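You operate a simulated robot arm through the tools that you are given. There is no shell and no other tool.

Carry out the task below with a simulated two-armed robot. There is one attempt and no reset: what you move stays moved.

Task
Check the green frame for pinholes on the light box.
Fine: with pinholes it goes in the hold pocket, else back to its spot on the mat; light off at the end.

The check looks at the end state, three seconds after you hand in, the way a careful person would. Anything else that was tipped, shoved, dropped, spilled or broken makes it a failure.

Robot
Two 6-joint arms with fingered hands on one trunk that stands fixed in place. Base frame: the origin is at the foot of the trunk, x ahead of it, y to its left, z up. Units: cm, degrees, N and s.
The left shoulder is at [2, 15.7, 82.9], the right one opposite. With the tool pointing down near the work surface each hand reaches from about 28 to 82 cm from the base axis, measured 20 degrees to its own side. Payload 4.1 kg a hand.
The tool frame of a hand sits at the grasp point between the pads (the TCP): z along the fingers, y along the line on which they close. The tips reach 3.3 cm beyond it. The gripper opens to 11.2 cm; its body begins 3.9 cm behind the TCP. The gripper is a hand of 4 fingers: y runs from the thumb to the fingers, the wrist lies at [-1.6, -11.8, -20] in the tool frame, and closing takes about 1.5 s.
Orientation is told as [roll, pitch, yaw] about the base's x, y, z axes, in that order, counted from this pose: with the fingers straight down and the wrist toward the robot, the tool's x, y and z point along [0, 1, 0], [1, 0, 0] and [0, 0, -1] of the base frame.

Tools
- The arms move only by the tool servo_tool. It takes "left_commands", "right_commands" or both (then of equal length, played together; a hand with none holds still); each is text: rows parted by semicolons, each of 7 numbers parted by spaces: the opening, from 0 (shut) to 1 (fully open), then the shift along the base's x, y, z in cm, then the turn, a rotation vector about the base's x, y, z in rad. In form: jaw dx dy dz rx ry rz; .... A call has 1 to 20 rows; each row shifts and turns the commanded pose from where the row before left it. Each row takes 0.2 s and may step no farther than 5 cm and 8.6 degrees from the row before; otherwise, or with a gripper value out of range, the whole call is refused. A pose out of reach is approached as far as the arm can. The call stops where the force on the tool passes 40 N (or 10 N more than at its start, if that is more) or the arm is blocked; 0.2 s more then pass. Each finger travels about 7.2 cm/s and halts on what it meets, pressing with about 28 N; the grip force reading is that of the motor and also rises with nothing between the fingers. The clock runs only during rows and for 0.2 s after the last one: add rows that do not move to give the fingers time. It gives the time, the measured TCP pose, the force on the tool (base axes), the opening and the grip force at its end, in the units of the frame above (readings bear some noise), with the torque about the TCP (base axes, N m) and any sound that the robot's microphone picked up.
- Cameras (640 x 400 px; columns grow to the right, rows downward): "scene" is now at [5.47, -3.24, 147.22]; the picture's right is [-0.35, -0.94, 0.00], its down [-0.45, 0.17, -0.87] and it looks along [0.82, -0.31, -0.49] (base axes); focal length 318 px, centre (320, 200). "left" rides on the left gripper at [-6.6, -8.9, -13] in its tool frame; the picture's right is [-0.79, -0.29, 0.54], its down [0.55, -0.71, 0.44] and it looks along [0.26, 0.64, 0.72] (tool axes); focal length 247 px, centre (320, 200). "right" rides on the right gripper at [6.6, -8.9, -13] in its tool frame; the picture's right is [-0.79, 0.29, -0.54], its down [-0.55, -0.71, 0.44] and it looks along [-0.26, 0.64, 0.72] (tool axes); focal length 247 px, centre (320, 200). There is no depth. A picture from a camera that has moved, and an enlarged one, comes with that camera's place and axes in the base frame and with its lens.
- grab_frame(camera): a new picture of that camera. No time passes.
- preshape(shape, hand): the hand has 4 fingers and takes this shape, open, in about a second: jaw (thumb against the fingers, like two jaws); tri (thumb and two fingers); tip (a fingertip pinch); poke (one finger out to press); point (the index stretched); flat (the hand flat); cup (the hand cupped); fist (a fist). The gripper value then closes the fingers along that shape, each until it touches; the sizes above hold for jaw. It gives what a move gives, with no picture.
- pan_tilt(pan, tilt): turns the head with the scene camera to pan (to the left, within 86 degrees either way) and tilt (down, from -29 to 69), counted from straight ahead of the robot. It gives what a move gives.
- zoom(camera, box): a new picture of the part [left, top, right, bottom] of that camera's present view, enlarged. No time passes.
- close_job(): hands the job in; it is judged then, once.

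Nothing tells you positions but the pictures and the camera data. Unless the task says otherwise, let go and move clear before handing in.

The tools are called after "Call:" as a command line: name --argument value ..., lists and objects as JSON in quotes. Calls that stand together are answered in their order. servo_tool: Moves the arms, as the interface text tells. Its arguments: {"type":"object","properties":{"left_commands":{"type":"string"},"right_commands":{"type":"string"}},"required":[]} The other tools are called the same way: preshape (shape, hand) gives the hand a shape; pan_tilt (pan, tilt) turns the head that bears the scene camera; grab_frame (camera) takes a picture; zoom (camera, box) takes an enlarged picture of a part of a camera's view; close_job () hands the job in.

At the start:

```text
t: 0.0
left_eef_pos: [39.09, 4.17, 122.78]
left_tcp_rot: [0.0, 0.0, -20.7]
left_wrist_force: [0.1, 0.1, 0.1]
left_moment: [-0.02, -0.02, -0.04]
left_finger_gap: 11.16
left_finger_force: 0.1
left_shape: jaw
right_eef_pos: [37.7, -43.06, 120.6]
right_tcp_rot: [0.0, 0.0, -20.6]
right_wrist_force: [0.2, -0.8, 0.4]
right_moment: [-0.01, 0.0, 0.0]
right_finger_gap: 11.15
right_finger_force: 0.0
right_shape: jaw
head pan, tilt (commanded): [-20.8, 29.0]
```

scene: 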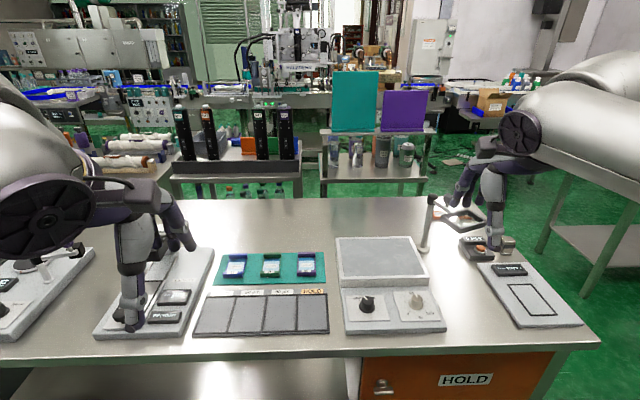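
right: 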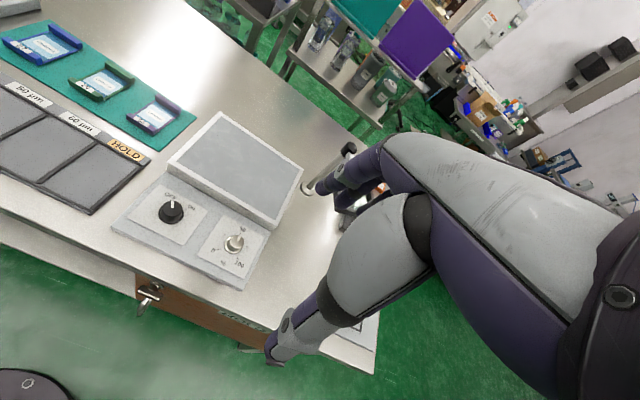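
left: 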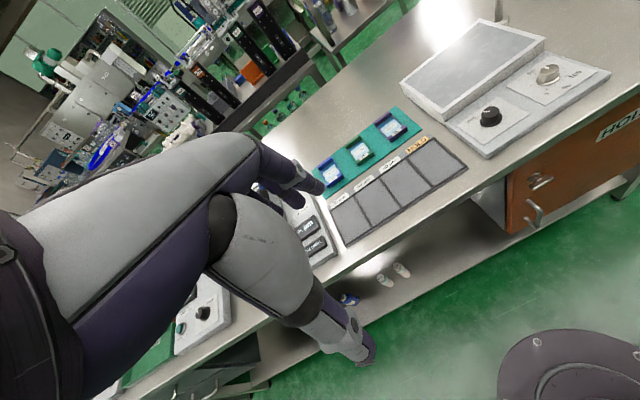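

I see a bench with a green mat holding three frames (blue, green, purple), a tray of pockets in front with a HOLD label at the right, and a light box with two knobs to its right. I'll zoom in on these first to get details.

Call:
zoom --camera "scene" --box '[190, 240, 340, 340]'

Call:
zoom --camera "scene" --box '[325, 225, 455, 340]'

Call:
zoom --camera "right" --box '[0, 0, 320, 300]'

Call:
zoom --camera "left" --box '[300, 0, 640, 260]'

```text
4.00 times, centred on (265, 290) of scene
camera zoom: at [5.47, -3.24, 147.22], right [-0.35, -0.94, 0.0], down [-0.45, 0.17, -0.87], along [0.82, -0.31, -0.49], focal length 1271 px, centre (540, -160)
```

zoom: 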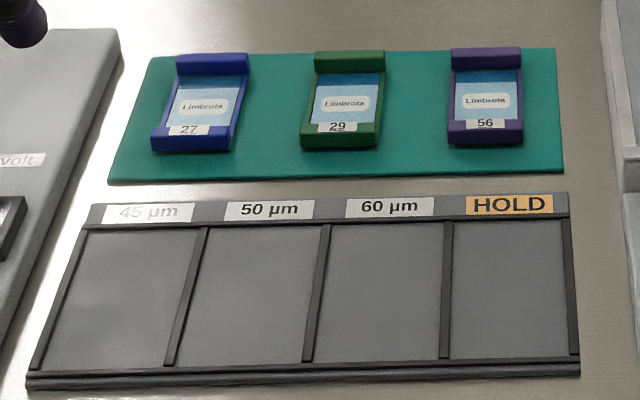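

```text
3.48 times, centred on (390, 282) of scene
camera zoom: at [5.47, -3.24, 147.22], right [-0.35, -0.94, 0.0], down [-0.45, 0.17, -0.87], along [0.82, -0.31, -0.49], focal length 1105 px, centre (76, -87)
```

zoom: 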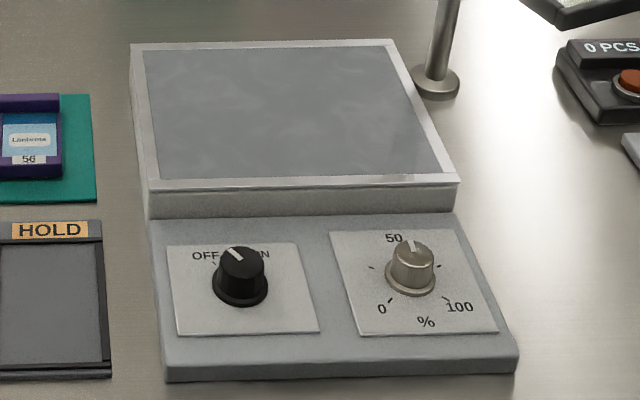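

```text
1.33 times, centred on (160, 150) of right
camera zoom: at [31.73, -33.76, 133.62], right [-0.01, -0.84, 0.54], down [-0.86, -0.27, -0.44], along [0.51, -0.47, -0.72], focal length 329 px, centre (533, 267)
```

zoom: 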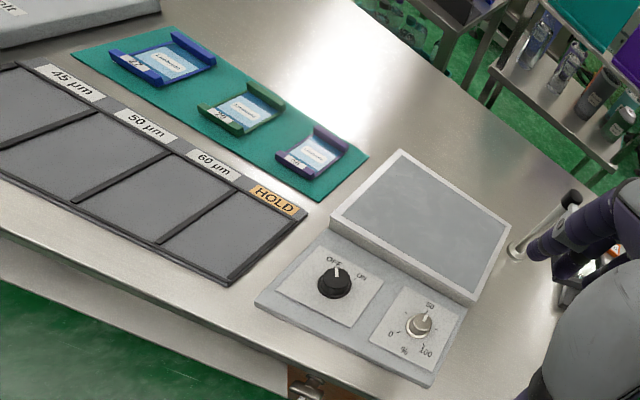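

```text
1.54 times, centred on (470, 130) of left
camera zoom: at [28.25, 1.26, 135.81], right [-0.55, -0.64, -0.54], down [-0.47, 0.77, -0.44], along [0.69, 0.01, -0.72], focal length 380 px, centre (89, 308)
```

zoom: 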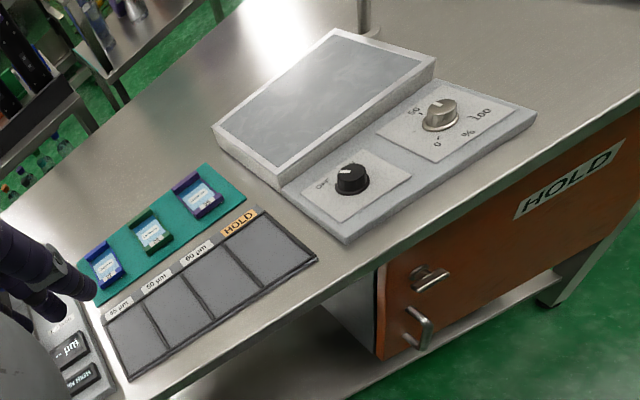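

The green frame sits mid-mat at roughly (76, -15, 88), the OFF/ON knob is at about (52, -33, 89), and the whole bench is yawed about -20°. I'll zoom in harder on the frame, the knobs and the HOLD pocket.

Call:
zoom --camera "scene" --box '[260, 248, 292, 282]'

Call:
zoom --camera "scene" --box '[355, 285, 440, 330]'

Call:
zoom --camera "scene" --box '[400, 180, 600, 330]'

Call:
zoom --camera "right" --box '[60, 50, 150, 110]'

Call:
zoom --camera "right" --box '[110, 100, 310, 290]'

```text
11.76 times, centred on (276, 265) of scene
camera zoom: at [5.47, -3.24, 147.22], right [-0.35, -0.94, 0.0], down [-0.45, 0.17, -0.87], along [0.82, -0.31, -0.49], focal length 3738 px, centre (838, -565)
```

zoom: 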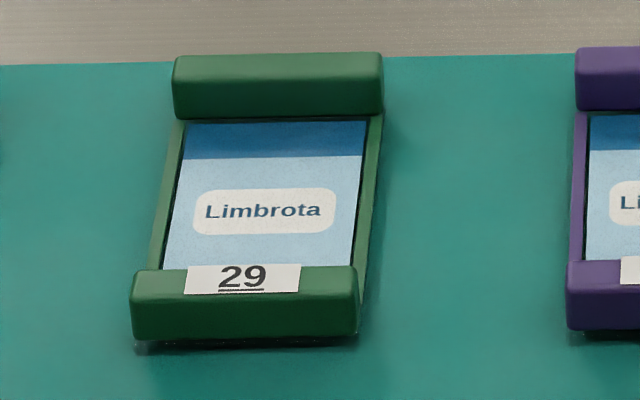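

```text
7.53 times, centred on (398, 308) of scene
camera zoom: at [5.47, -3.24, 147.22], right [-0.35, -0.94, 0.0], down [-0.45, 0.17, -0.87], along [0.82, -0.31, -0.49], focal length 2393 px, centre (-264, -609)
```

zoom: 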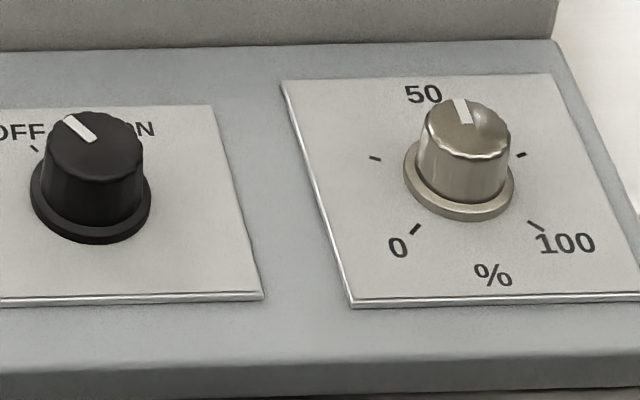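

```text
2.67 times, centred on (500, 255) of scene
camera zoom: at [5.47, -3.24, 147.22], right [-0.35, -0.94, 0.0], down [-0.45, 0.17, -0.87], along [0.82, -0.31, -0.49], focal length 847 px, centre (-160, 53)
```

zoom: 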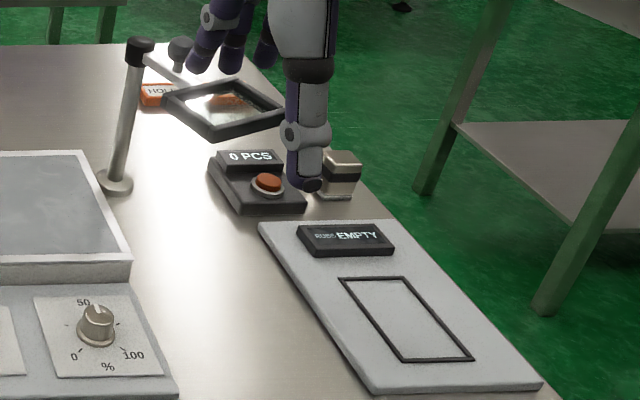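

```text
6.67 times, centred on (105, 80) of right
camera zoom: at [31.73, -33.76, 133.62], right [-0.01, -0.84, 0.54], down [-0.86, -0.27, -0.44], along [0.51, -0.47, -0.72], focal length 1646 px, centre (1753, 1000)
```

zoom: 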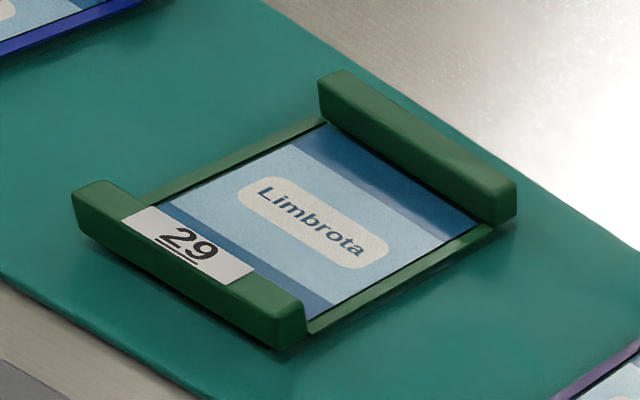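

```text
2.11 times, centred on (210, 195) of right
camera zoom: at [31.73, -33.76, 133.62], right [-0.01, -0.84, 0.54], down [-0.86, -0.27, -0.44], along [0.51, -0.47, -0.72], focal length 520 px, centre (552, 210)
```

zoom: 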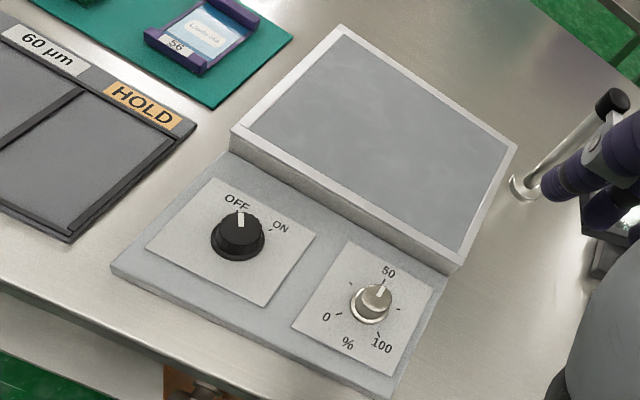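

The frame has two raised bars (front and back), each about 6 cm wide, with the film held between them; the knob currently points at OFF. I'll bring the right hand above the light box controls to see them close up.

Call:
servo_tool --right_commands "1 2.05 1.67 -2.6 0 0 0;1 2.05 1.67 -2.6 0 0 0;1 2.05 1.67 -2.6 0 0 0;1 2.05 1.67 -2.6 0 0 0;1 2.05 1.67 -2.6 0 0 0;1 2.05 1.67 -2.6 0 0 0;1 0 0 0 0 0 0"

Call:
grab_frame --camera "right"

Call:
grab_frame --camera "scene"

```text
t: 1.6
left_eef_pos: [38.99, 4.3, 122.81]
left_tcp_rot: [0.0, 0.0, -20.6]
left_wrist_force: [-0.5, 0.3, -0.9]
left_moment: [0.0, -0.02, -0.01]
left_finger_gap: 11.18
left_finger_force: 0.0
left_shape: jaw
right_eef_pos: [50.09, -33.0, 105.06]
right_tcp_rot: [0.0, 0.0, -20.6]
right_wrist_force: [0.7, -0.2, 0.5]
right_moment: [0.01, -0.02, 0.0]
right_finger_gap: 11.18
right_finger_force: 0.1
right_shape: jaw
head pan, tilt (commanded): [-20.8, 29.0]
```

```text
taken
camera right: at [44.11, -23.71, 118.03], right [-0.01, -0.84, 0.54], down [-0.86, -0.27, -0.44], along [0.51, -0.47, -0.72], focal length 247 px, centre (320, 200)
```

right: 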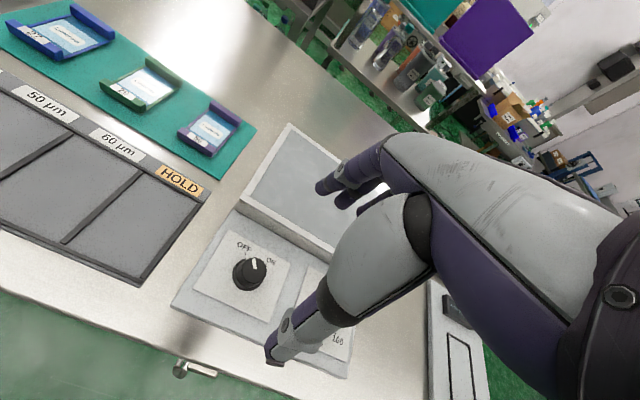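

```text
taken
camera scene: at [5.46, -3.24, 147.22], right [-0.35, -0.94, 0.0], down [-0.45, 0.17, -0.87], along [0.82, -0.31, -0.49], focal length 318 px, centre (320, 200)
```

scene: 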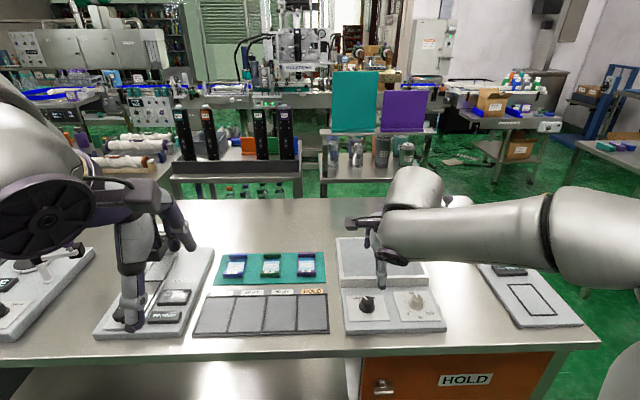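

The hand is now over the light box, and the knob is visible to the left of the thumb in the wrist view. I'll zoom in on the knob and frame from here to triangulate.

Call:
zoom --camera "right" --box '[190, 220, 320, 310]'

Call:
zoom --camera "right" --box '[90, 50, 270, 160]'

Call:
zoom --camera "right" --box '[0, 120, 240, 290]'

```text
4.44 times, centred on (255, 265) of right
camera zoom: at [44.11, -23.71, 118.03], right [-0.01, -0.84, 0.54], down [-0.86, -0.27, -0.44], along [0.51, -0.47, -0.72], focal length 1098 px, centre (609, -89)
```

zoom: 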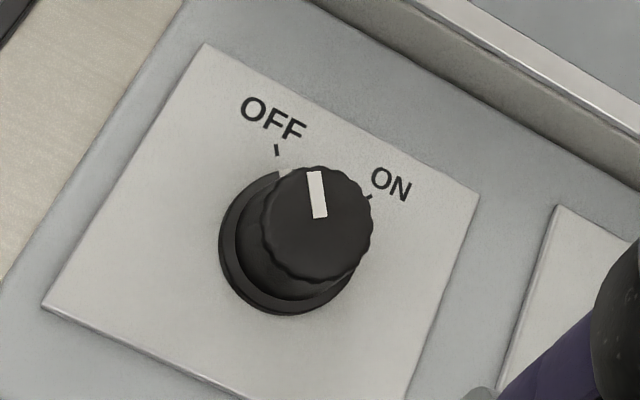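

```text
3.56 times, centred on (180, 105) of right
camera zoom: at [44.11, -23.71, 118.03], right [-0.01, -0.84, 0.54], down [-0.86, -0.27, -0.44], along [0.51, -0.47, -0.72], focal length 878 px, centre (818, 538)
```

zoom: 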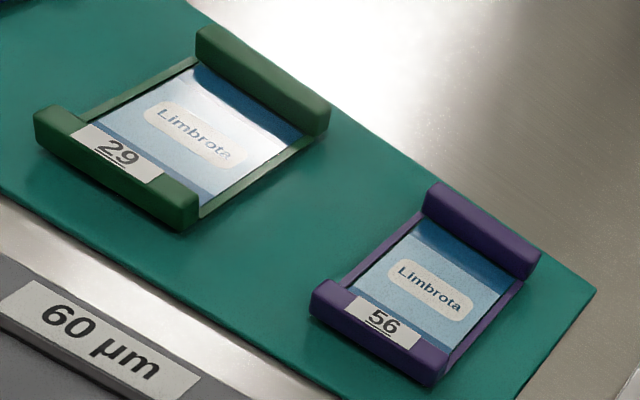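

```text
2.35 times, centred on (120, 205) of right
camera zoom: at [44.11, -23.71, 118.03], right [-0.01, -0.84, 0.54], down [-0.86, -0.27, -0.44], along [0.51, -0.47, -0.72], focal length 581 px, centre (791, 188)
```

zoom: 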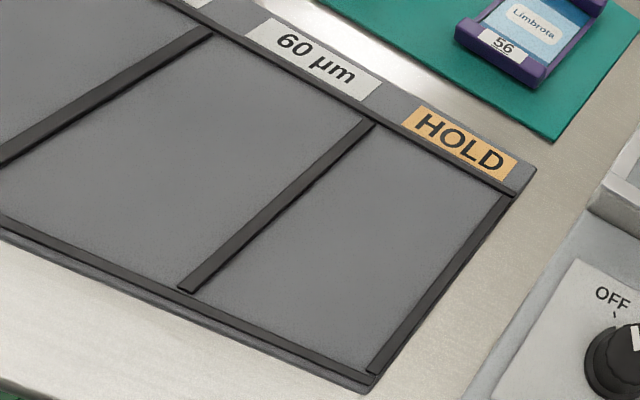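

The knob top is at about (51.9, -32.9, 89.9); OFF is roughly 35° left of straight ahead and ON 35° right, so it needs about 70° clockwise. I'll try the fingertip pinch shape and look at how the fingers sit.

Call:
preshape --shape "tip" --hand "right"

Call:
grab_frame --camera "right"

Call:
zoom --camera "scene" --box '[320, 160, 480, 340]'

Call:
grab_frame --camera "left"

```text
t: 2.5
left_eef_pos: [39.09, 4.26, 122.86]
left_tcp_rot: [-0.1, 0.0, -20.6]
left_wrist_force: [0.4, -1.1, 0.3]
left_moment: [0.01, 0.03, 0.01]
left_finger_gap: 11.16
left_finger_force: 0.0
left_shape: jaw
right_eef_pos: [50.14, -32.96, 105.02]
right_tcp_rot: [0.0, -0.1, -20.6]
right_wrist_force: [0.0, -0.4, 0.0]
right_moment: [0.03, -0.03, -0.01]
right_finger_gap: 11.18
right_finger_force: 0.0
right_shape: tip
head pan, tilt (commanded): [-20.8, 29.0]
```

```text
taken
camera right: at [44.11, -23.73, 118.05], right [-0.01, -0.84, 0.54], down [-0.86, -0.27, -0.44], along [0.51, -0.47, -0.72], focal length 247 px, centre (320, 200)
```

right: 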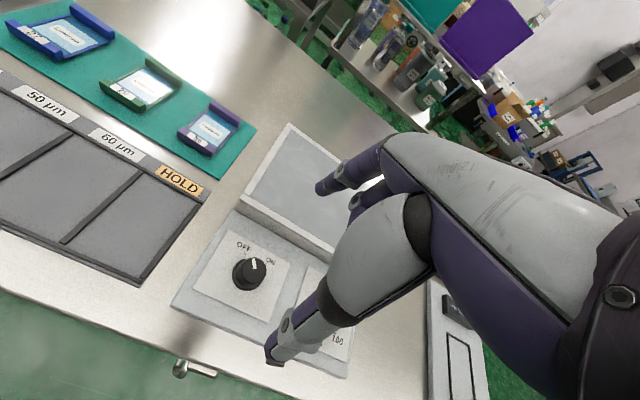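

```text
2.22 times, centred on (400, 250) of scene
camera zoom: at [5.47, -3.24, 147.22], right [-0.35, -0.94, 0.0], down [-0.45, 0.17, -0.87], along [0.82, -0.31, -0.49], focal length 706 px, centre (142, 89)
```

zoom: 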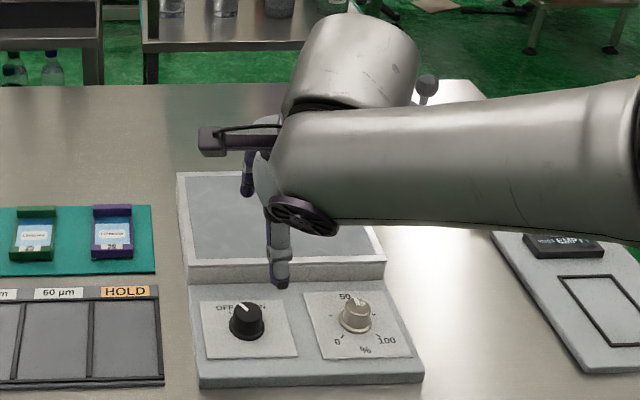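

```text
taken
camera left: at [28.25, 1.26, 135.81], right [-0.55, -0.64, -0.54], down [-0.47, 0.77, -0.44], along [0.69, 0.01, -0.72], focal length 247 px, centre (320, 200)
```

left: 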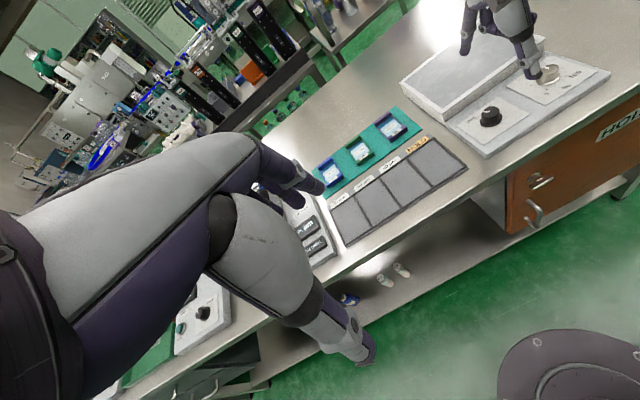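

The fingertip pinch leaves thumb and index opposed, with the TCP about 1.7 cm short of the knob axis. I'll align above the knob, turn the hand 35° toward OFF, half close, and look.

Call:
servo_tool --right_commands "0.5 0.34 0 -1.4 0 0 0.122;0.5 0.34 0 -1.4 0 0 0.122;0.5 0.34 0 -1.4 0 0 0.122;0.5 0.34 0 -1.4 0 0 0.122;0.5 0.34 0 -1.4 0 0 0.122;0.5 0 0 0 0 0 0;0.5 0 0 0 0 0 0"

Call:
grab_frame --camera "right"

Call:
zoom --camera "scene" --box '[320, 200, 480, 340]'

Call:
zoom --camera "left" --box '[400, 0, 640, 170]'

```text
t: 4.1
left_eef_pos: [39.1, 4.24, 122.79]
left_tcp_rot: [0.0, 0.0, -20.6]
left_wrist_force: [0.0, -0.3, -0.2]
left_moment: [0.01, 0.01, 0.0]
left_finger_gap: 11.16
left_finger_force: 0.1
left_shape: jaw
right_eef_pos: [51.84, -33.14, 97.99]
right_tcp_rot: [-0.1, -0.1, 14.2]
right_wrist_force: [-0.5, 0.0, -0.7]
right_moment: [-0.02, -0.01, 0.03]
right_finger_gap: 5.64
right_finger_force: 0.1
right_shape: tip
head pan, tilt (commanded): [-20.8, 29.0]
```

```text
taken
camera right: at [41.53, -28.87, 111.04], right [0.47, -0.7, 0.54], down [-0.55, -0.71, -0.44], along [0.69, -0.09, -0.72], focal length 247 px, centre (320, 200)
```

right: 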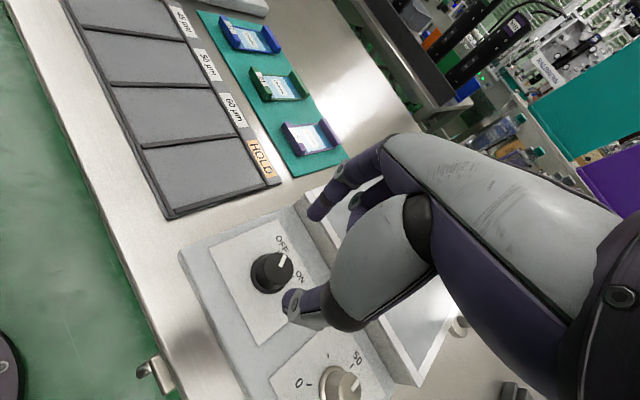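

```text
2.86 times, centred on (400, 270) of scene
camera zoom: at [5.47, -3.24, 147.22], right [-0.35, -0.94, 0.0], down [-0.45, 0.17, -0.87], along [0.82, -0.31, -0.49], focal length 908 px, centre (91, 0)
```

zoom: 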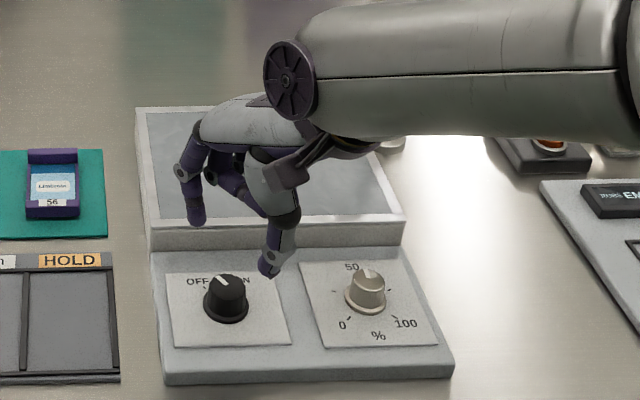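

```text
2.35 times, centred on (520, 85) of left
camera zoom: at [28.25, 1.26, 135.81], right [-0.55, -0.64, -0.54], down [-0.47, 0.77, -0.44], along [0.69, 0.01, -0.72], focal length 581 px, centre (-151, 471)
```

zoom: 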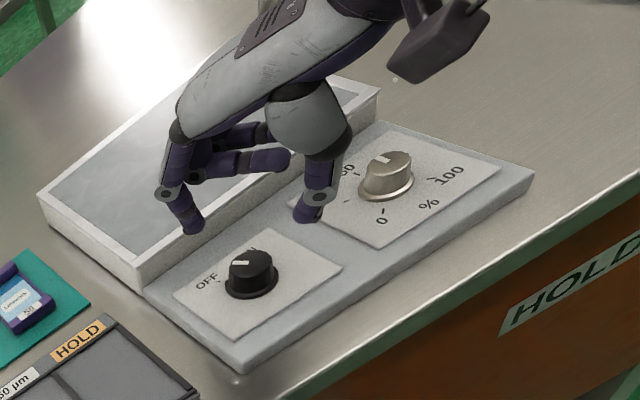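

The half-closed pinch has its tips about 3 cm below the TCP, nearly centred on the knob. I'll zoom from the wrist and left cameras to refine the knob axis before descending.

Call:
zoom --camera "right" --box '[220, 220, 340, 320]'

Call:
zoom --camera "left" --box '[460, 70, 560, 135]'

Call:
zoom --camera "scene" --box '[370, 260, 430, 320]'

```text
4.00 times, centred on (280, 270) of right
camera zoom: at [41.53, -28.87, 111.04], right [0.47, -0.7, 0.54], down [-0.55, -0.71, -0.44], along [0.69, -0.09, -0.72], focal length 988 px, centre (480, -80)
```

zoom: 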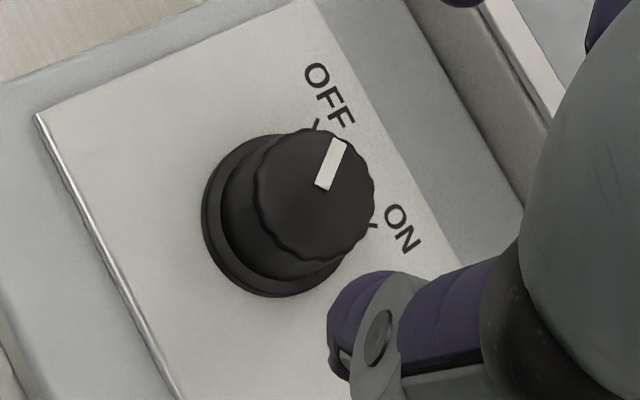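

```text
6.15 times, centred on (510, 102) of left
camera zoom: at [28.25, 1.26, 135.81], right [-0.55, -0.64, -0.54], down [-0.47, 0.77, -0.44], along [0.69, 0.01, -0.72], focal length 1520 px, centre (-849, 800)
```

zoom: 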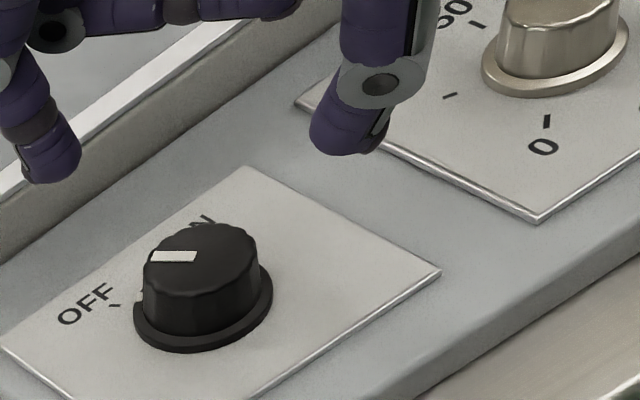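

```text
6.67 times, centred on (400, 290) of scene
camera zoom: at [5.47, -3.24, 147.22], right [-0.35, -0.94, 0.0], down [-0.45, 0.17, -0.87], along [0.82, -0.31, -0.49], focal length 2118 px, centre (-213, -400)
```

zoom: 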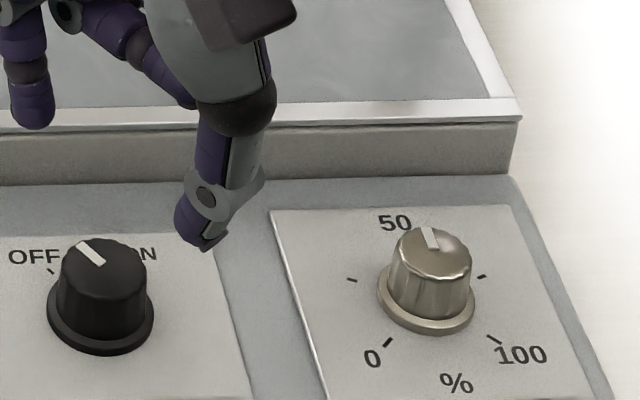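

The knob axis triangulates to (51.85, -32.9) with its top near z 89.8 and the panel near 87. I'll correct sideways slightly and lower so the tips straddle the knob without closing yet.

Call:
servo_tool --right_commands "0.5 0.04 -0.04 -1.6 0 0 0;0.5 0.04 -0.04 -1.6 0 0 0;0.5 0.03 -0.03 -1.4 0 0 0;0.5 0 0 -1.0 0 0 0;0.5 0 0 -0.9 0 0 0;0.5 0 0 0 0 0 0"

Call:
zoom --camera "right" --box '[220, 180, 420, 330]'

Call:
zoom --camera "left" --box '[440, 50, 580, 145]'

Call:
zoom --camera "scene" --box '[330, 230, 430, 330]'

```text
t: 5.5
left_eef_pos: [39.11, 4.31, 122.76]
left_tcp_rot: [-0.1, 0.0, -20.6]
left_wrist_force: [0.1, 0.1, -0.7]
left_moment: [-0.01, 0.02, -0.04]
left_finger_gap: 11.15
left_finger_force: 0.0
left_shape: jaw
right_eef_pos: [51.97, -33.13, 91.44]
right_tcp_rot: [0.0, 0.0, 14.3]
right_wrist_force: [0.0, 0.1, 0.9]
right_moment: [-0.03, 0.03, 0.0]
right_finger_gap: 5.63
right_finger_force: 0.1
right_shape: tip
head pan, tilt (commanded): [-20.8, 29.0]
```

```text
2.67 times, centred on (320, 255) of right
camera zoom: at [41.64, -29.02, 104.51], right [0.47, -0.7, 0.54], down [-0.55, -0.71, -0.44], along [0.69, -0.09, -0.72], focal length 659 px, centre (320, 53)
```

zoom: 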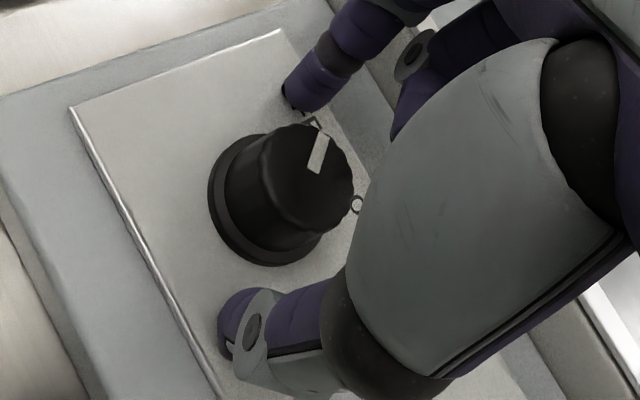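

```text
4.21 times, centred on (510, 98) of left
camera zoom: at [28.25, 1.26, 135.81], right [-0.55, -0.64, -0.54], down [-0.47, 0.77, -0.44], along [0.69, 0.01, -0.72], focal length 1040 px, centre (-480, 632)
```

zoom: 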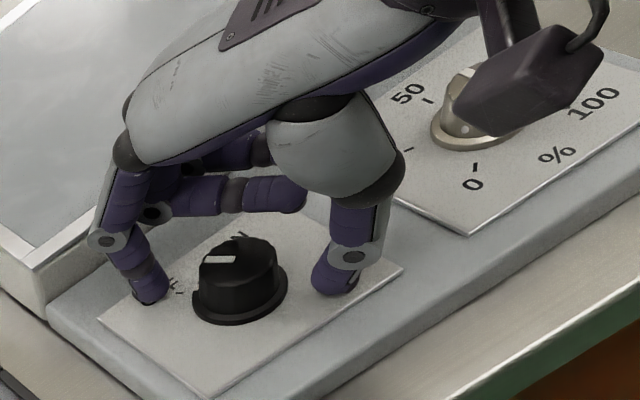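

```text
4.00 times, centred on (380, 280) of scene
camera zoom: at [5.47, -3.24, 147.22], right [-0.35, -0.94, 0.0], down [-0.45, 0.17, -0.87], along [0.82, -0.31, -0.49], focal length 1271 px, centre (80, -120)
```

zoom: 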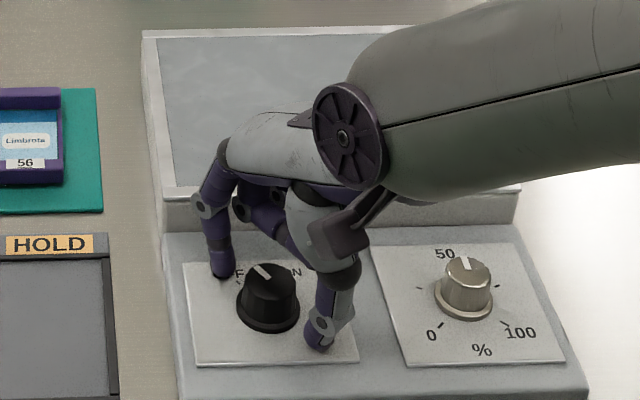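

Thumb and index straddle the knob with the folded fingers clear above it. I'll close the pinch on the knob without moving.

Call:
servo_tool --right_commands "0.35 0 0 0 0 0 0;0.2 0 0 0 0 0 0;0.1 0 0 0 0 0 0;0 0 0 0 0 0 0;0 0 0 0 0 0 0;0 0 0 0 0 0 0"

Call:
zoom --camera "right" --box '[220, 180, 420, 330]'

Call:
zoom --camera "left" --box '[440, 50, 580, 145]'

Call:
zoom --camera "scene" --box '[330, 230, 430, 330]'

```text
t: 6.9
left_eef_pos: [38.96, 4.18, 122.75]
left_tcp_rot: [0.0, 0.0, -20.6]
left_wrist_force: [-0.9, -0.5, -0.4]
left_moment: [0.02, -0.01, -0.03]
left_finger_gap: 11.16
left_finger_force: 0.1
left_shape: jaw
right_eef_pos: [51.97, -33.13, 91.54]
right_tcp_rot: [0.0, 0.0, 14.3]
right_wrist_force: [-1.3, -1.1, 1.8]
right_moment: [0.0, 0.05, -0.15]
right_finger_gap: 2.64
right_finger_force: 27.4
right_shape: tip
head pan, tilt (commanded): [-20.8, 29.0]
```

```text
2.67 times, centred on (320, 255) of right
camera zoom: at [41.64, -29.01, 104.53], right [0.47, -0.7, 0.54], down [-0.55, -0.71, -0.44], along [0.69, -0.09, -0.72], focal length 659 px, centre (320, 53)
```

zoom: 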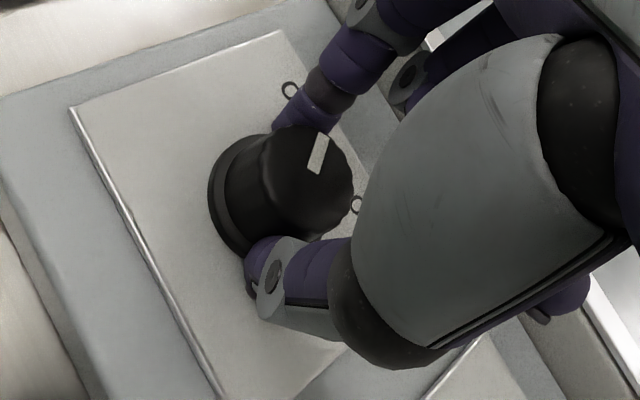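

```text
4.21 times, centred on (510, 98) of left
camera zoom: at [28.25, 1.26, 135.81], right [-0.55, -0.64, -0.54], down [-0.47, 0.77, -0.44], along [0.69, 0.01, -0.72], focal length 1040 px, centre (-480, 632)
```

zoom: 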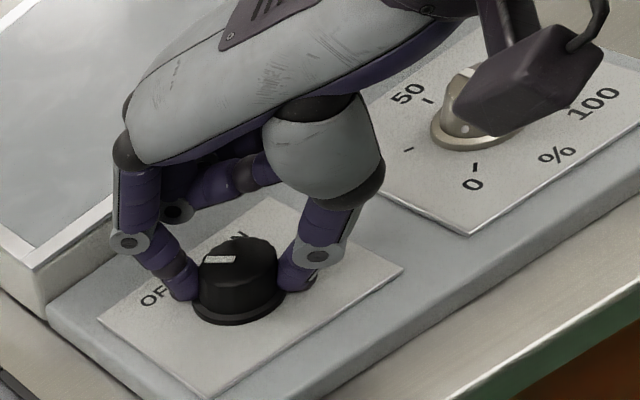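

```text
4.00 times, centred on (380, 280) of scene
camera zoom: at [5.47, -3.24, 147.22], right [-0.35, -0.94, 0.0], down [-0.45, 0.17, -0.87], along [0.82, -0.31, -0.49], focal length 1271 px, centre (80, -120)
```

zoom: 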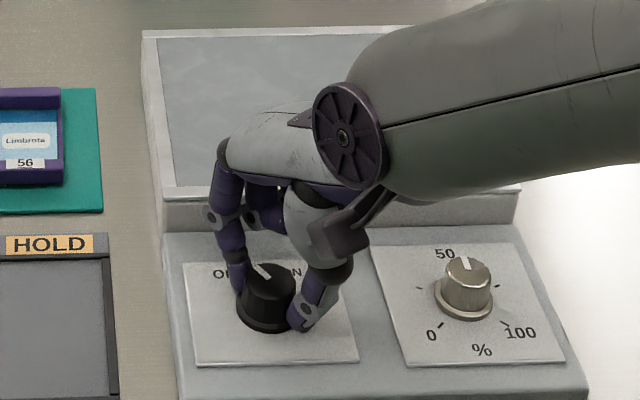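

The pinch is seated on the knob (2.6 cm gap, 27 N). I'll turn clockwise about the knob axis, first about 39°, and check.

Call:
servo_tool --right_commands "0 -0.03 -0.01 0 0 0 -0.136;0 -0.03 0 0 0 0 -0.136;0 -0.03 0 0 0 0 -0.136;0 -0.03 0 0 0 0 -0.136;0 -0.03 0.01 0 0 0 -0.136;0 0 0 0 0 0 0"

Call:
zoom --camera "right" --box '[220, 180, 420, 330]'

Call:
zoom --camera "scene" --box '[330, 230, 430, 330]'

```text
t: 8.3
left_eef_pos: [39.09, 4.18, 122.66]
left_tcp_rot: [0.0, 0.0, -20.6]
left_wrist_force: [0.3, -0.6, -0.5]
left_moment: [-0.01, -0.02, 0.0]
left_finger_gap: 11.16
left_finger_force: 0.0
left_shape: jaw
right_eef_pos: [51.99, -33.33, 91.49]
right_tcp_rot: [0.0, 0.0, 14.2]
right_wrist_force: [0.4, -0.4, 1.3]
right_moment: [0.02, 0.01, -0.14]
right_finger_gap: 2.64
right_finger_force: 27.5
right_shape: tip
right hand out of reach, approached as far as the arm can: row 1, 2, 3, 4, 5
head pan, tilt (commanded): [-20.8, 29.0]
```

```text
2.67 times, centred on (320, 255) of right
camera zoom: at [41.64, -29.01, 104.53], right [0.47, -0.7, 0.54], down [-0.55, -0.71, -0.44], along [0.69, -0.09, -0.72], focal length 659 px, centre (320, 53)
```

zoom: 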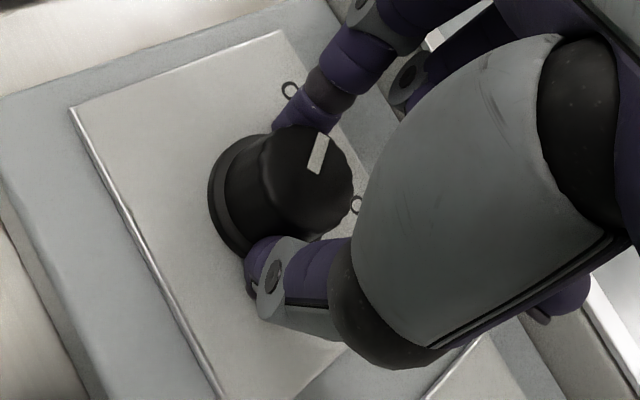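

```text
4.00 times, centred on (380, 280) of scene
camera zoom: at [5.47, -3.24, 147.22], right [-0.35, -0.94, 0.0], down [-0.45, 0.17, -0.87], along [0.82, -0.31, -0.49], focal length 1271 px, centre (80, -120)
```

zoom: 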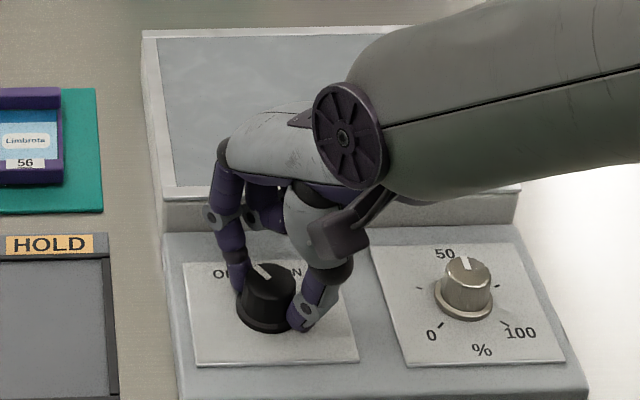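

The arm reported those turn rows as out of reach and the knob has not moved. I'll probe with a zero row and a small turn to learn what is limiting.

Call:
servo_tool --right_commands "0 0 0 0 0 0 0"

Call:
servo_tool --right_commands "0 0 0 0 0 0 -0.05;0 0 0 0 0 0 0"

```text
t: 8.7
left_eef_pos: [39.0, 4.25, 122.87]
left_tcp_rot: [0.1, 0.1, -20.7]
left_wrist_force: [-0.1, -0.5, 0.0]
left_moment: [0.01, 0.03, -0.04]
left_finger_gap: 11.14
left_finger_force: 0.1
left_shape: jaw
right_eef_pos: [51.89, -33.22, 91.55]
right_tcp_rot: [0.1, 0.0, 14.2]
right_wrist_force: [0.4, 0.3, 2.2]
right_moment: [0.01, 0.04, -0.14]
right_finger_gap: 2.63
right_finger_force: 27.7
right_shape: tip
head pan, tilt (commanded): [-20.8, 29.0]
```

```text
t: 9.3
left_eef_pos: [38.99, 4.33, 122.91]
left_tcp_rot: [0.0, 0.0, -20.6]
left_wrist_force: [0.1, 0.3, -0.1]
left_moment: [0.0, 0.01, 0.04]
left_finger_gap: 11.18
left_finger_force: 0.1
left_shape: jaw
right_eef_pos: [52.04, -33.63, 91.48]
right_tcp_rot: [-0.7, 0.1, 12.9]
right_wrist_force: [-3.6, 21.2, 0.0]
right_moment: [0.55, 0.03, -0.02]
right_finger_gap: 2.66
right_finger_force: 28.2
right_shape: tip
right hand out of reach, approached as far as the arm can: row 1
head pan, tilt (commanded): [-20.8, 29.0]
```

The turn is being limited by the arm's reach, not the knob, and the hand is now tugging the knob sideways. I'll open to release it, recentre, and test the turn freely around the knob.

Call:
servo_tool --right_commands "0.5 0 0 0 0 0 0;0.5 0 0 0 0 0 0;0.5 -0.05 0.3 0 0 0 0.02;0.5 0 0 0 0 0 0"

Call:
servo_tool --right_commands "0.5 0 0 0.6 0 0 0;0.5 0 0 0 0 0 -0.1;0.5 0 0 0 0 0 -0.1;0.5 0 0 0 0 0 0"

```text
t: 10.3
left_eef_pos: [38.97, 4.23, 122.76]
left_tcp_rot: [-0.1, 0.0, -20.6]
left_wrist_force: [0.1, -0.3, -0.6]
left_moment: [0.01, 0.02, -0.01]
left_finger_gap: 11.18
left_finger_force: 0.0
left_shape: jaw
right_eef_pos: [51.99, -33.5, 91.51]
right_tcp_rot: [0.0, 0.0, 12.5]
right_wrist_force: [-0.7, -0.2, -0.4]
right_moment: [0.01, 0.02, -0.04]
right_finger_gap: 5.59
right_finger_force: 0.1
right_shape: tip
head pan, tilt (commanded): [-20.8, 29.0]
```

```text
t: 11.3
left_eef_pos: [39.0, 4.29, 122.66]
left_tcp_rot: [0.1, 0.0, -20.7]
left_wrist_force: [-0.7, 0.2, -0.2]
left_moment: [-0.02, 0.02, 0.0]
left_finger_gap: 11.17
left_finger_force: 0.1
left_shape: jaw
right_eef_pos: [52.76, -35.21, 92.7]
right_tcp_rot: [-0.9, 0.0, 4.7]
right_wrist_force: [0.7, 0.5, 0.0]
right_moment: [0.0, 0.0, 0.01]
right_finger_gap: 5.56
right_finger_force: 0.1
right_shape: tip
right hand out of reach, approached as far as the arm can: row 2, 3
head pan, tilt (commanded): [-20.8, 29.0]
```

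The hand slid sideways by nearly 2 cm instead of turning in place, so something in the arm's posture is the limit. I'll look at the arm's posture before trying a different approach angle.

Call:
grab_frame --camera "scene"

Call:
grab_frame --camera "left"

Call:
zoom --camera "left" --box '[440, 50, 580, 145]'

```text
taken
camera scene: at [5.47, -3.24, 147.22], right [-0.35, -0.94, 0.0], down [-0.45, 0.17, -0.87], along [0.82, -0.31, -0.49], focal length 318 px, centre (320, 200)
```

scene: 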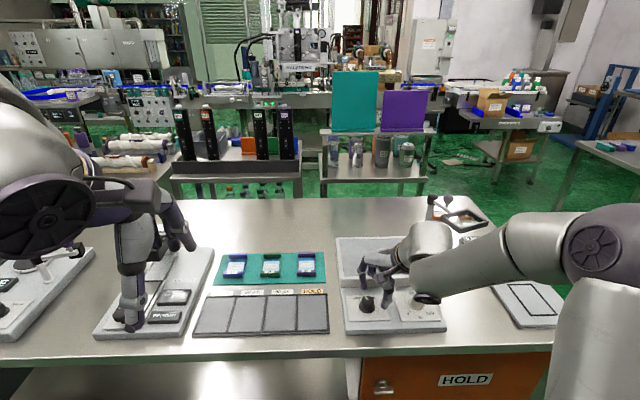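

```text
taken
camera left: at [28.25, 1.26, 135.81], right [-0.55, -0.64, -0.54], down [-0.47, 0.77, -0.44], along [0.69, 0.01, -0.72], focal length 247 px, centre (320, 200)
```

left: 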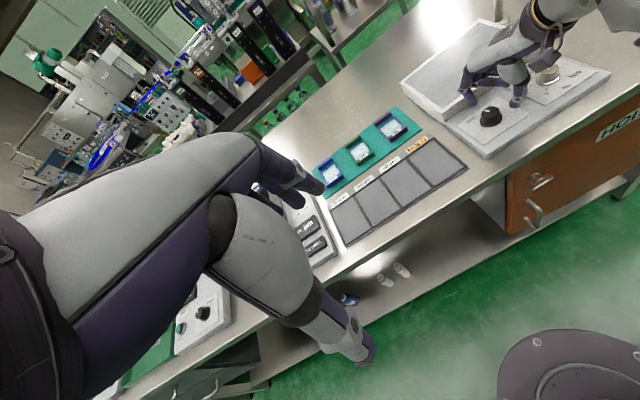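

```text
4.21 times, centred on (510, 98) of left
camera zoom: at [28.25, 1.26, 135.81], right [-0.55, -0.64, -0.54], down [-0.47, 0.77, -0.44], along [0.69, 0.01, -0.72], focal length 1040 px, centre (-480, 632)
```

zoom: 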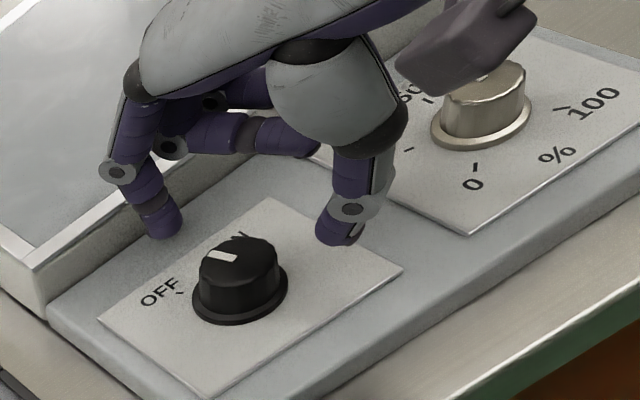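

The knob is untouched apart from maybe a degree; the hand seems to hit a posture limit when yaw drops while low. I'll raise up, return to the bench yaw, and probe how low it can go there.

Call:
servo_tool --right_commands "0.5 0 0 2 0 0 0;0.5 0 0 2 0 0 0;0.5 0 0 2 0 0 0;0.5 0 0 2 0 0 0;0.5 -0.2 0.5 0 0 0 -0.11;0.5 -0.2 0.5 0 0 0 -0.11;0.5 -0.2 0.5 0 0 0 -0.11;0.5 -0.2 0.5 0 0 0 -0.11;0.5 0 0 0 0 0 0"

Call:
servo_tool --right_commands "0.5 0 0 -1 0 0 0;0.5 0 0 -1 0 0 0;0.5 0 0 -1 0 0 0;0.5 0 0 -1 0 0 0;0.5 0 0 0 0 0 0"

```text
t: 13.3
left_eef_pos: [38.99, 4.18, 122.73]
left_tcp_rot: [0.0, 0.0, -20.5]
left_wrist_force: [-0.9, 0.4, -0.5]
left_moment: [0.02, 0.02, -0.01]
left_finger_gap: 11.17
left_finger_force: 0.0
left_shape: jaw
right_eef_pos: [51.87, -33.32, 100.63]
right_tcp_rot: [-0.9, -0.1, -20.5]
right_wrist_force: [-0.2, 1.1, 0.8]
right_moment: [0.0, 0.0, 0.01]
right_finger_gap: 5.58
right_finger_force: 0.1
right_shape: tip
head pan, tilt (commanded): [-20.8, 29.0]
```

```text
t: 14.5
left_eef_pos: [39.05, 4.34, 122.86]
left_tcp_rot: [0.0, 0.0, -20.6]
left_wrist_force: [0.0, 0.2, 0.4]
left_moment: [-0.01, 0.0, -0.03]
left_finger_gap: 11.16
left_finger_force: 0.1
left_shape: jaw
right_eef_pos: [51.95, -33.23, 96.73]
right_tcp_rot: [-0.8, -0.1, -20.5]
right_wrist_force: [0.6, -0.2, 0.8]
right_moment: [-0.02, -0.01, -0.04]
right_finger_gap: 5.59
right_finger_force: 0.1
right_shape: tip
head pan, tilt (commanded): [-20.8, 29.0]
```

At the bench yaw it reaches 96.7 without trouble. I'll keep lowering, still straddling the knob with the fingers apart.

Call:
servo_tool --right_commands "0.5 0 0 -1 0.008 0 0;0.5 0 0 -1 0.006 0 0;0.5 0 0 -1 0 0 0;0.5 0 0 -1 0 0 0;0.5 0 0 -1 0 0 0;0.5 0 0 0 0 0 0"

Call:
zoom --camera "left" --box '[440, 50, 580, 145]'

Call:
zoom --camera "scene" --box '[330, 230, 430, 330]'

```text
t: 15.9
left_eef_pos: [38.98, 4.18, 122.79]
left_tcp_rot: [0.0, 0.0, -20.7]
left_wrist_force: [0.5, 1.2, 0.3]
left_moment: [-0.01, -0.01, 0.02]
left_finger_gap: 11.14
left_finger_force: 0.0
left_shape: jaw
right_eef_pos: [51.88, -33.3, 91.7]
right_tcp_rot: [-0.2, 0.3, -20.6]
right_wrist_force: [0.6, 0.9, -0.2]
right_moment: [-0.01, -0.03, 0.03]
right_finger_gap: 5.55
right_finger_force: 0.0
right_shape: tip
head pan, tilt (commanded): [-20.8, 29.0]
```

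```text
4.21 times, centred on (510, 98) of left
camera zoom: at [28.25, 1.26, 135.81], right [-0.55, -0.64, -0.54], down [-0.47, 0.77, -0.44], along [0.69, 0.01, -0.72], focal length 1040 px, centre (-480, 632)
```

zoom: 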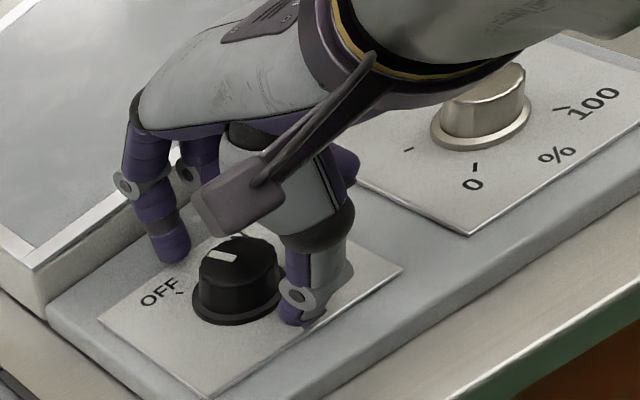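

```text
4.00 times, centred on (380, 280) of scene
camera zoom: at [5.47, -3.24, 147.22], right [-0.35, -0.94, 0.0], down [-0.45, 0.17, -0.87], along [0.82, -0.31, -0.49], focal length 1271 px, centre (80, -120)
```

zoom: 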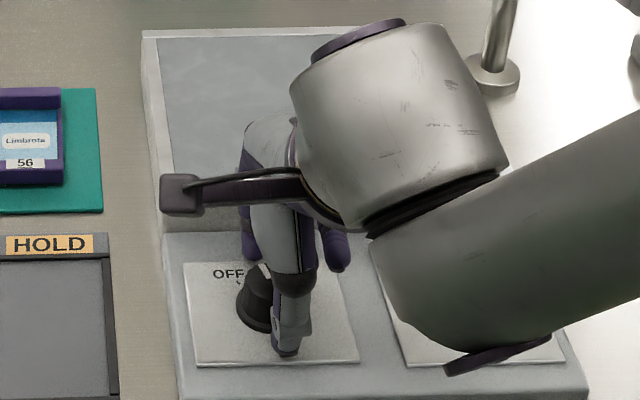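

It reached 91.7 at the bench yaw, so the earlier snag depended on the path. With fingers still apart around the knob, I'll test turning clockwise from here.

Call:
servo_tool --right_commands "0.5 -0.05 0 0 0 0 -0.122;0.5 -0.05 0.01 0 0 0 -0.122;0.5 -0.05 0.01 0 0 0 -0.122;0.5 -0.05 0.02 0 0 0 -0.122;0.5 -0.04 0.02 0 0 0 -0.122;0.5 0 0 0 0 0 0"

Call:
zoom --camera "left" --box '[440, 50, 580, 145]'

Call:
grab_frame --camera "right"

```text
t: 17.3
left_eef_pos: [39.0, 4.28, 122.83]
left_tcp_rot: [-0.1, 0.0, -20.6]
left_wrist_force: [-0.6, 0.0, 0.4]
left_moment: [0.01, 0.02, 0.01]
left_finger_gap: 11.16
left_finger_force: 0.0
left_shape: jaw
right_eef_pos: [51.74, -33.17, 91.71]
right_tcp_rot: [-0.2, 0.3, -55.5]
right_wrist_force: [0.1, -0.3, 0.2]
right_moment: [-0.03, -0.01, -0.04]
right_finger_gap: 5.58
right_finger_force: 0.0
right_shape: tip
head pan, tilt (commanded): [-20.8, 29.0]
```

```text
4.21 times, centred on (510, 98) of left
camera zoom: at [28.25, 1.25, 135.81], right [-0.55, -0.64, -0.54], down [-0.47, 0.77, -0.44], along [0.69, 0.01, -0.72], focal length 1040 px, centre (-480, 632)
```

zoom: 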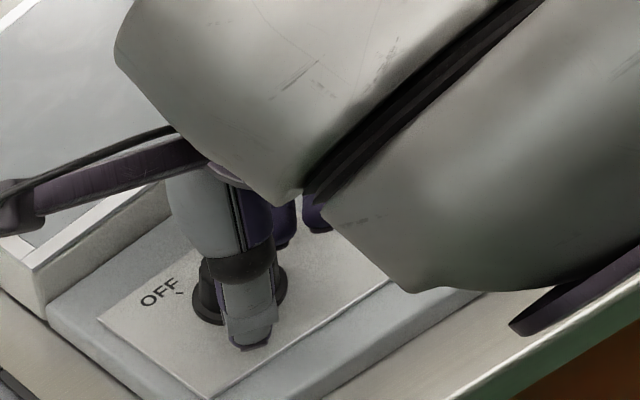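

```text
taken
camera right: at [52.1, -22.25, 104.78], right [-0.49, -0.69, 0.54], down [-0.86, 0.27, -0.43], along [0.15, -0.67, -0.72], focal length 247 px, centre (320, 200)
```

right: 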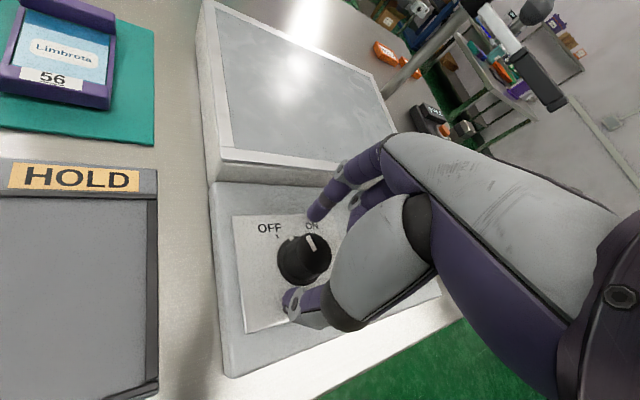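

Turning clockwise works down to yaw -55 in this posture. I'll zoom in on the knob's pointer to see its actual state.

Call:
zoom --camera "right" --box '[230, 200, 350, 320]'

```text
3.33 times, centred on (290, 260) of right
camera zoom: at [52.1, -22.25, 104.78], right [-0.49, -0.69, 0.54], down [-0.86, 0.27, -0.43], along [0.15, -0.67, -0.72], focal length 823 px, centre (420, 0)
```

zoom: 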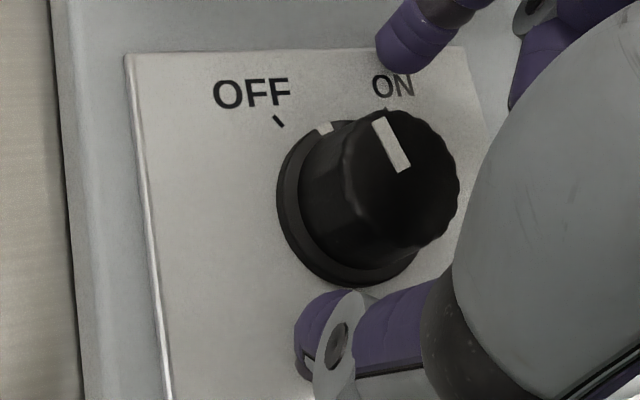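

The pointer is now about 15° left of centre — my earlier release dragged it roughly 20° toward ON, so about 50° remain. I'll check that yaw -70 is reachable with the fingers still open.

Call:
servo_tool --right_commands "0.5 -0.1 -0.02 0 0 0 -0.13;0.5 -0.1 -0.02 0 0 0 -0.13;0.5 0 0 0 0 0 0"

Call:
zoom --camera "right" --box '[230, 160, 390, 320]'

Call:
grab_frame --camera "scene"

```text
t: 18.1
left_eef_pos: [38.97, 4.27, 122.83]
left_tcp_rot: [-0.1, 0.0, -20.5]
left_wrist_force: [0.7, 0.2, -0.1]
left_moment: [0.03, -0.02, -0.02]
left_finger_gap: 11.13
left_finger_force: 0.0
left_shape: jaw
right_eef_pos: [51.51, -33.26, 91.68]
right_tcp_rot: [-0.1, 0.3, -70.4]
right_wrist_force: [-0.1, -0.6, 0.2]
right_moment: [0.05, 0.01, 0.01]
right_finger_gap: 5.56
right_finger_force: 0.1
right_shape: tip
head pan, tilt (commanded): [-20.8, 29.0]
```

```text
2.50 times, centred on (310, 240) of right
camera zoom: at [54.73, -22.76, 104.77], right [-0.65, -0.54, 0.54], down [-0.76, 0.49, -0.43], along [-0.03, -0.69, -0.72], focal length 617 px, centre (345, 100)
```

zoom: 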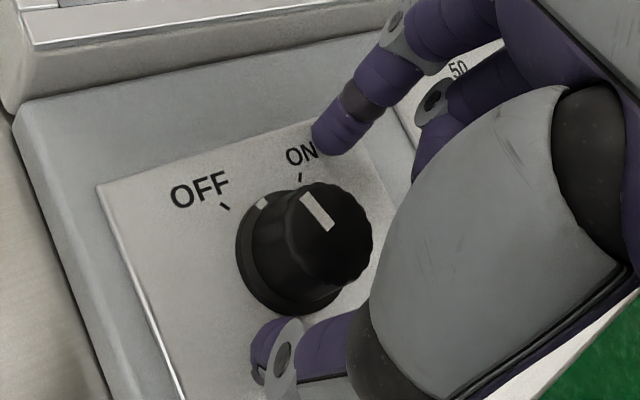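

```text
taken
camera scene: at [5.47, -3.24, 147.22], right [-0.35, -0.94, 0.0], down [-0.45, 0.17, -0.87], along [0.82, -0.31, -0.49], focal length 318 px, centre (320, 200)
```

scene: 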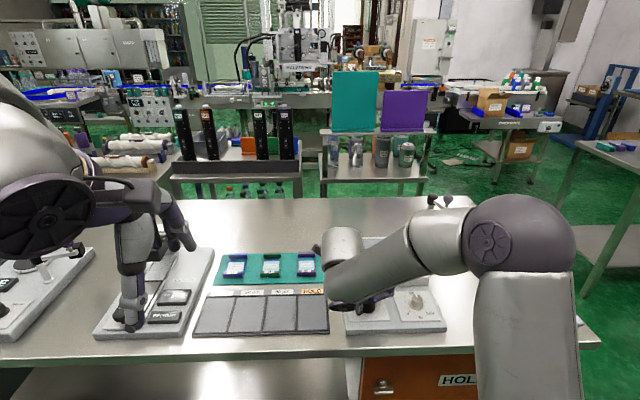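

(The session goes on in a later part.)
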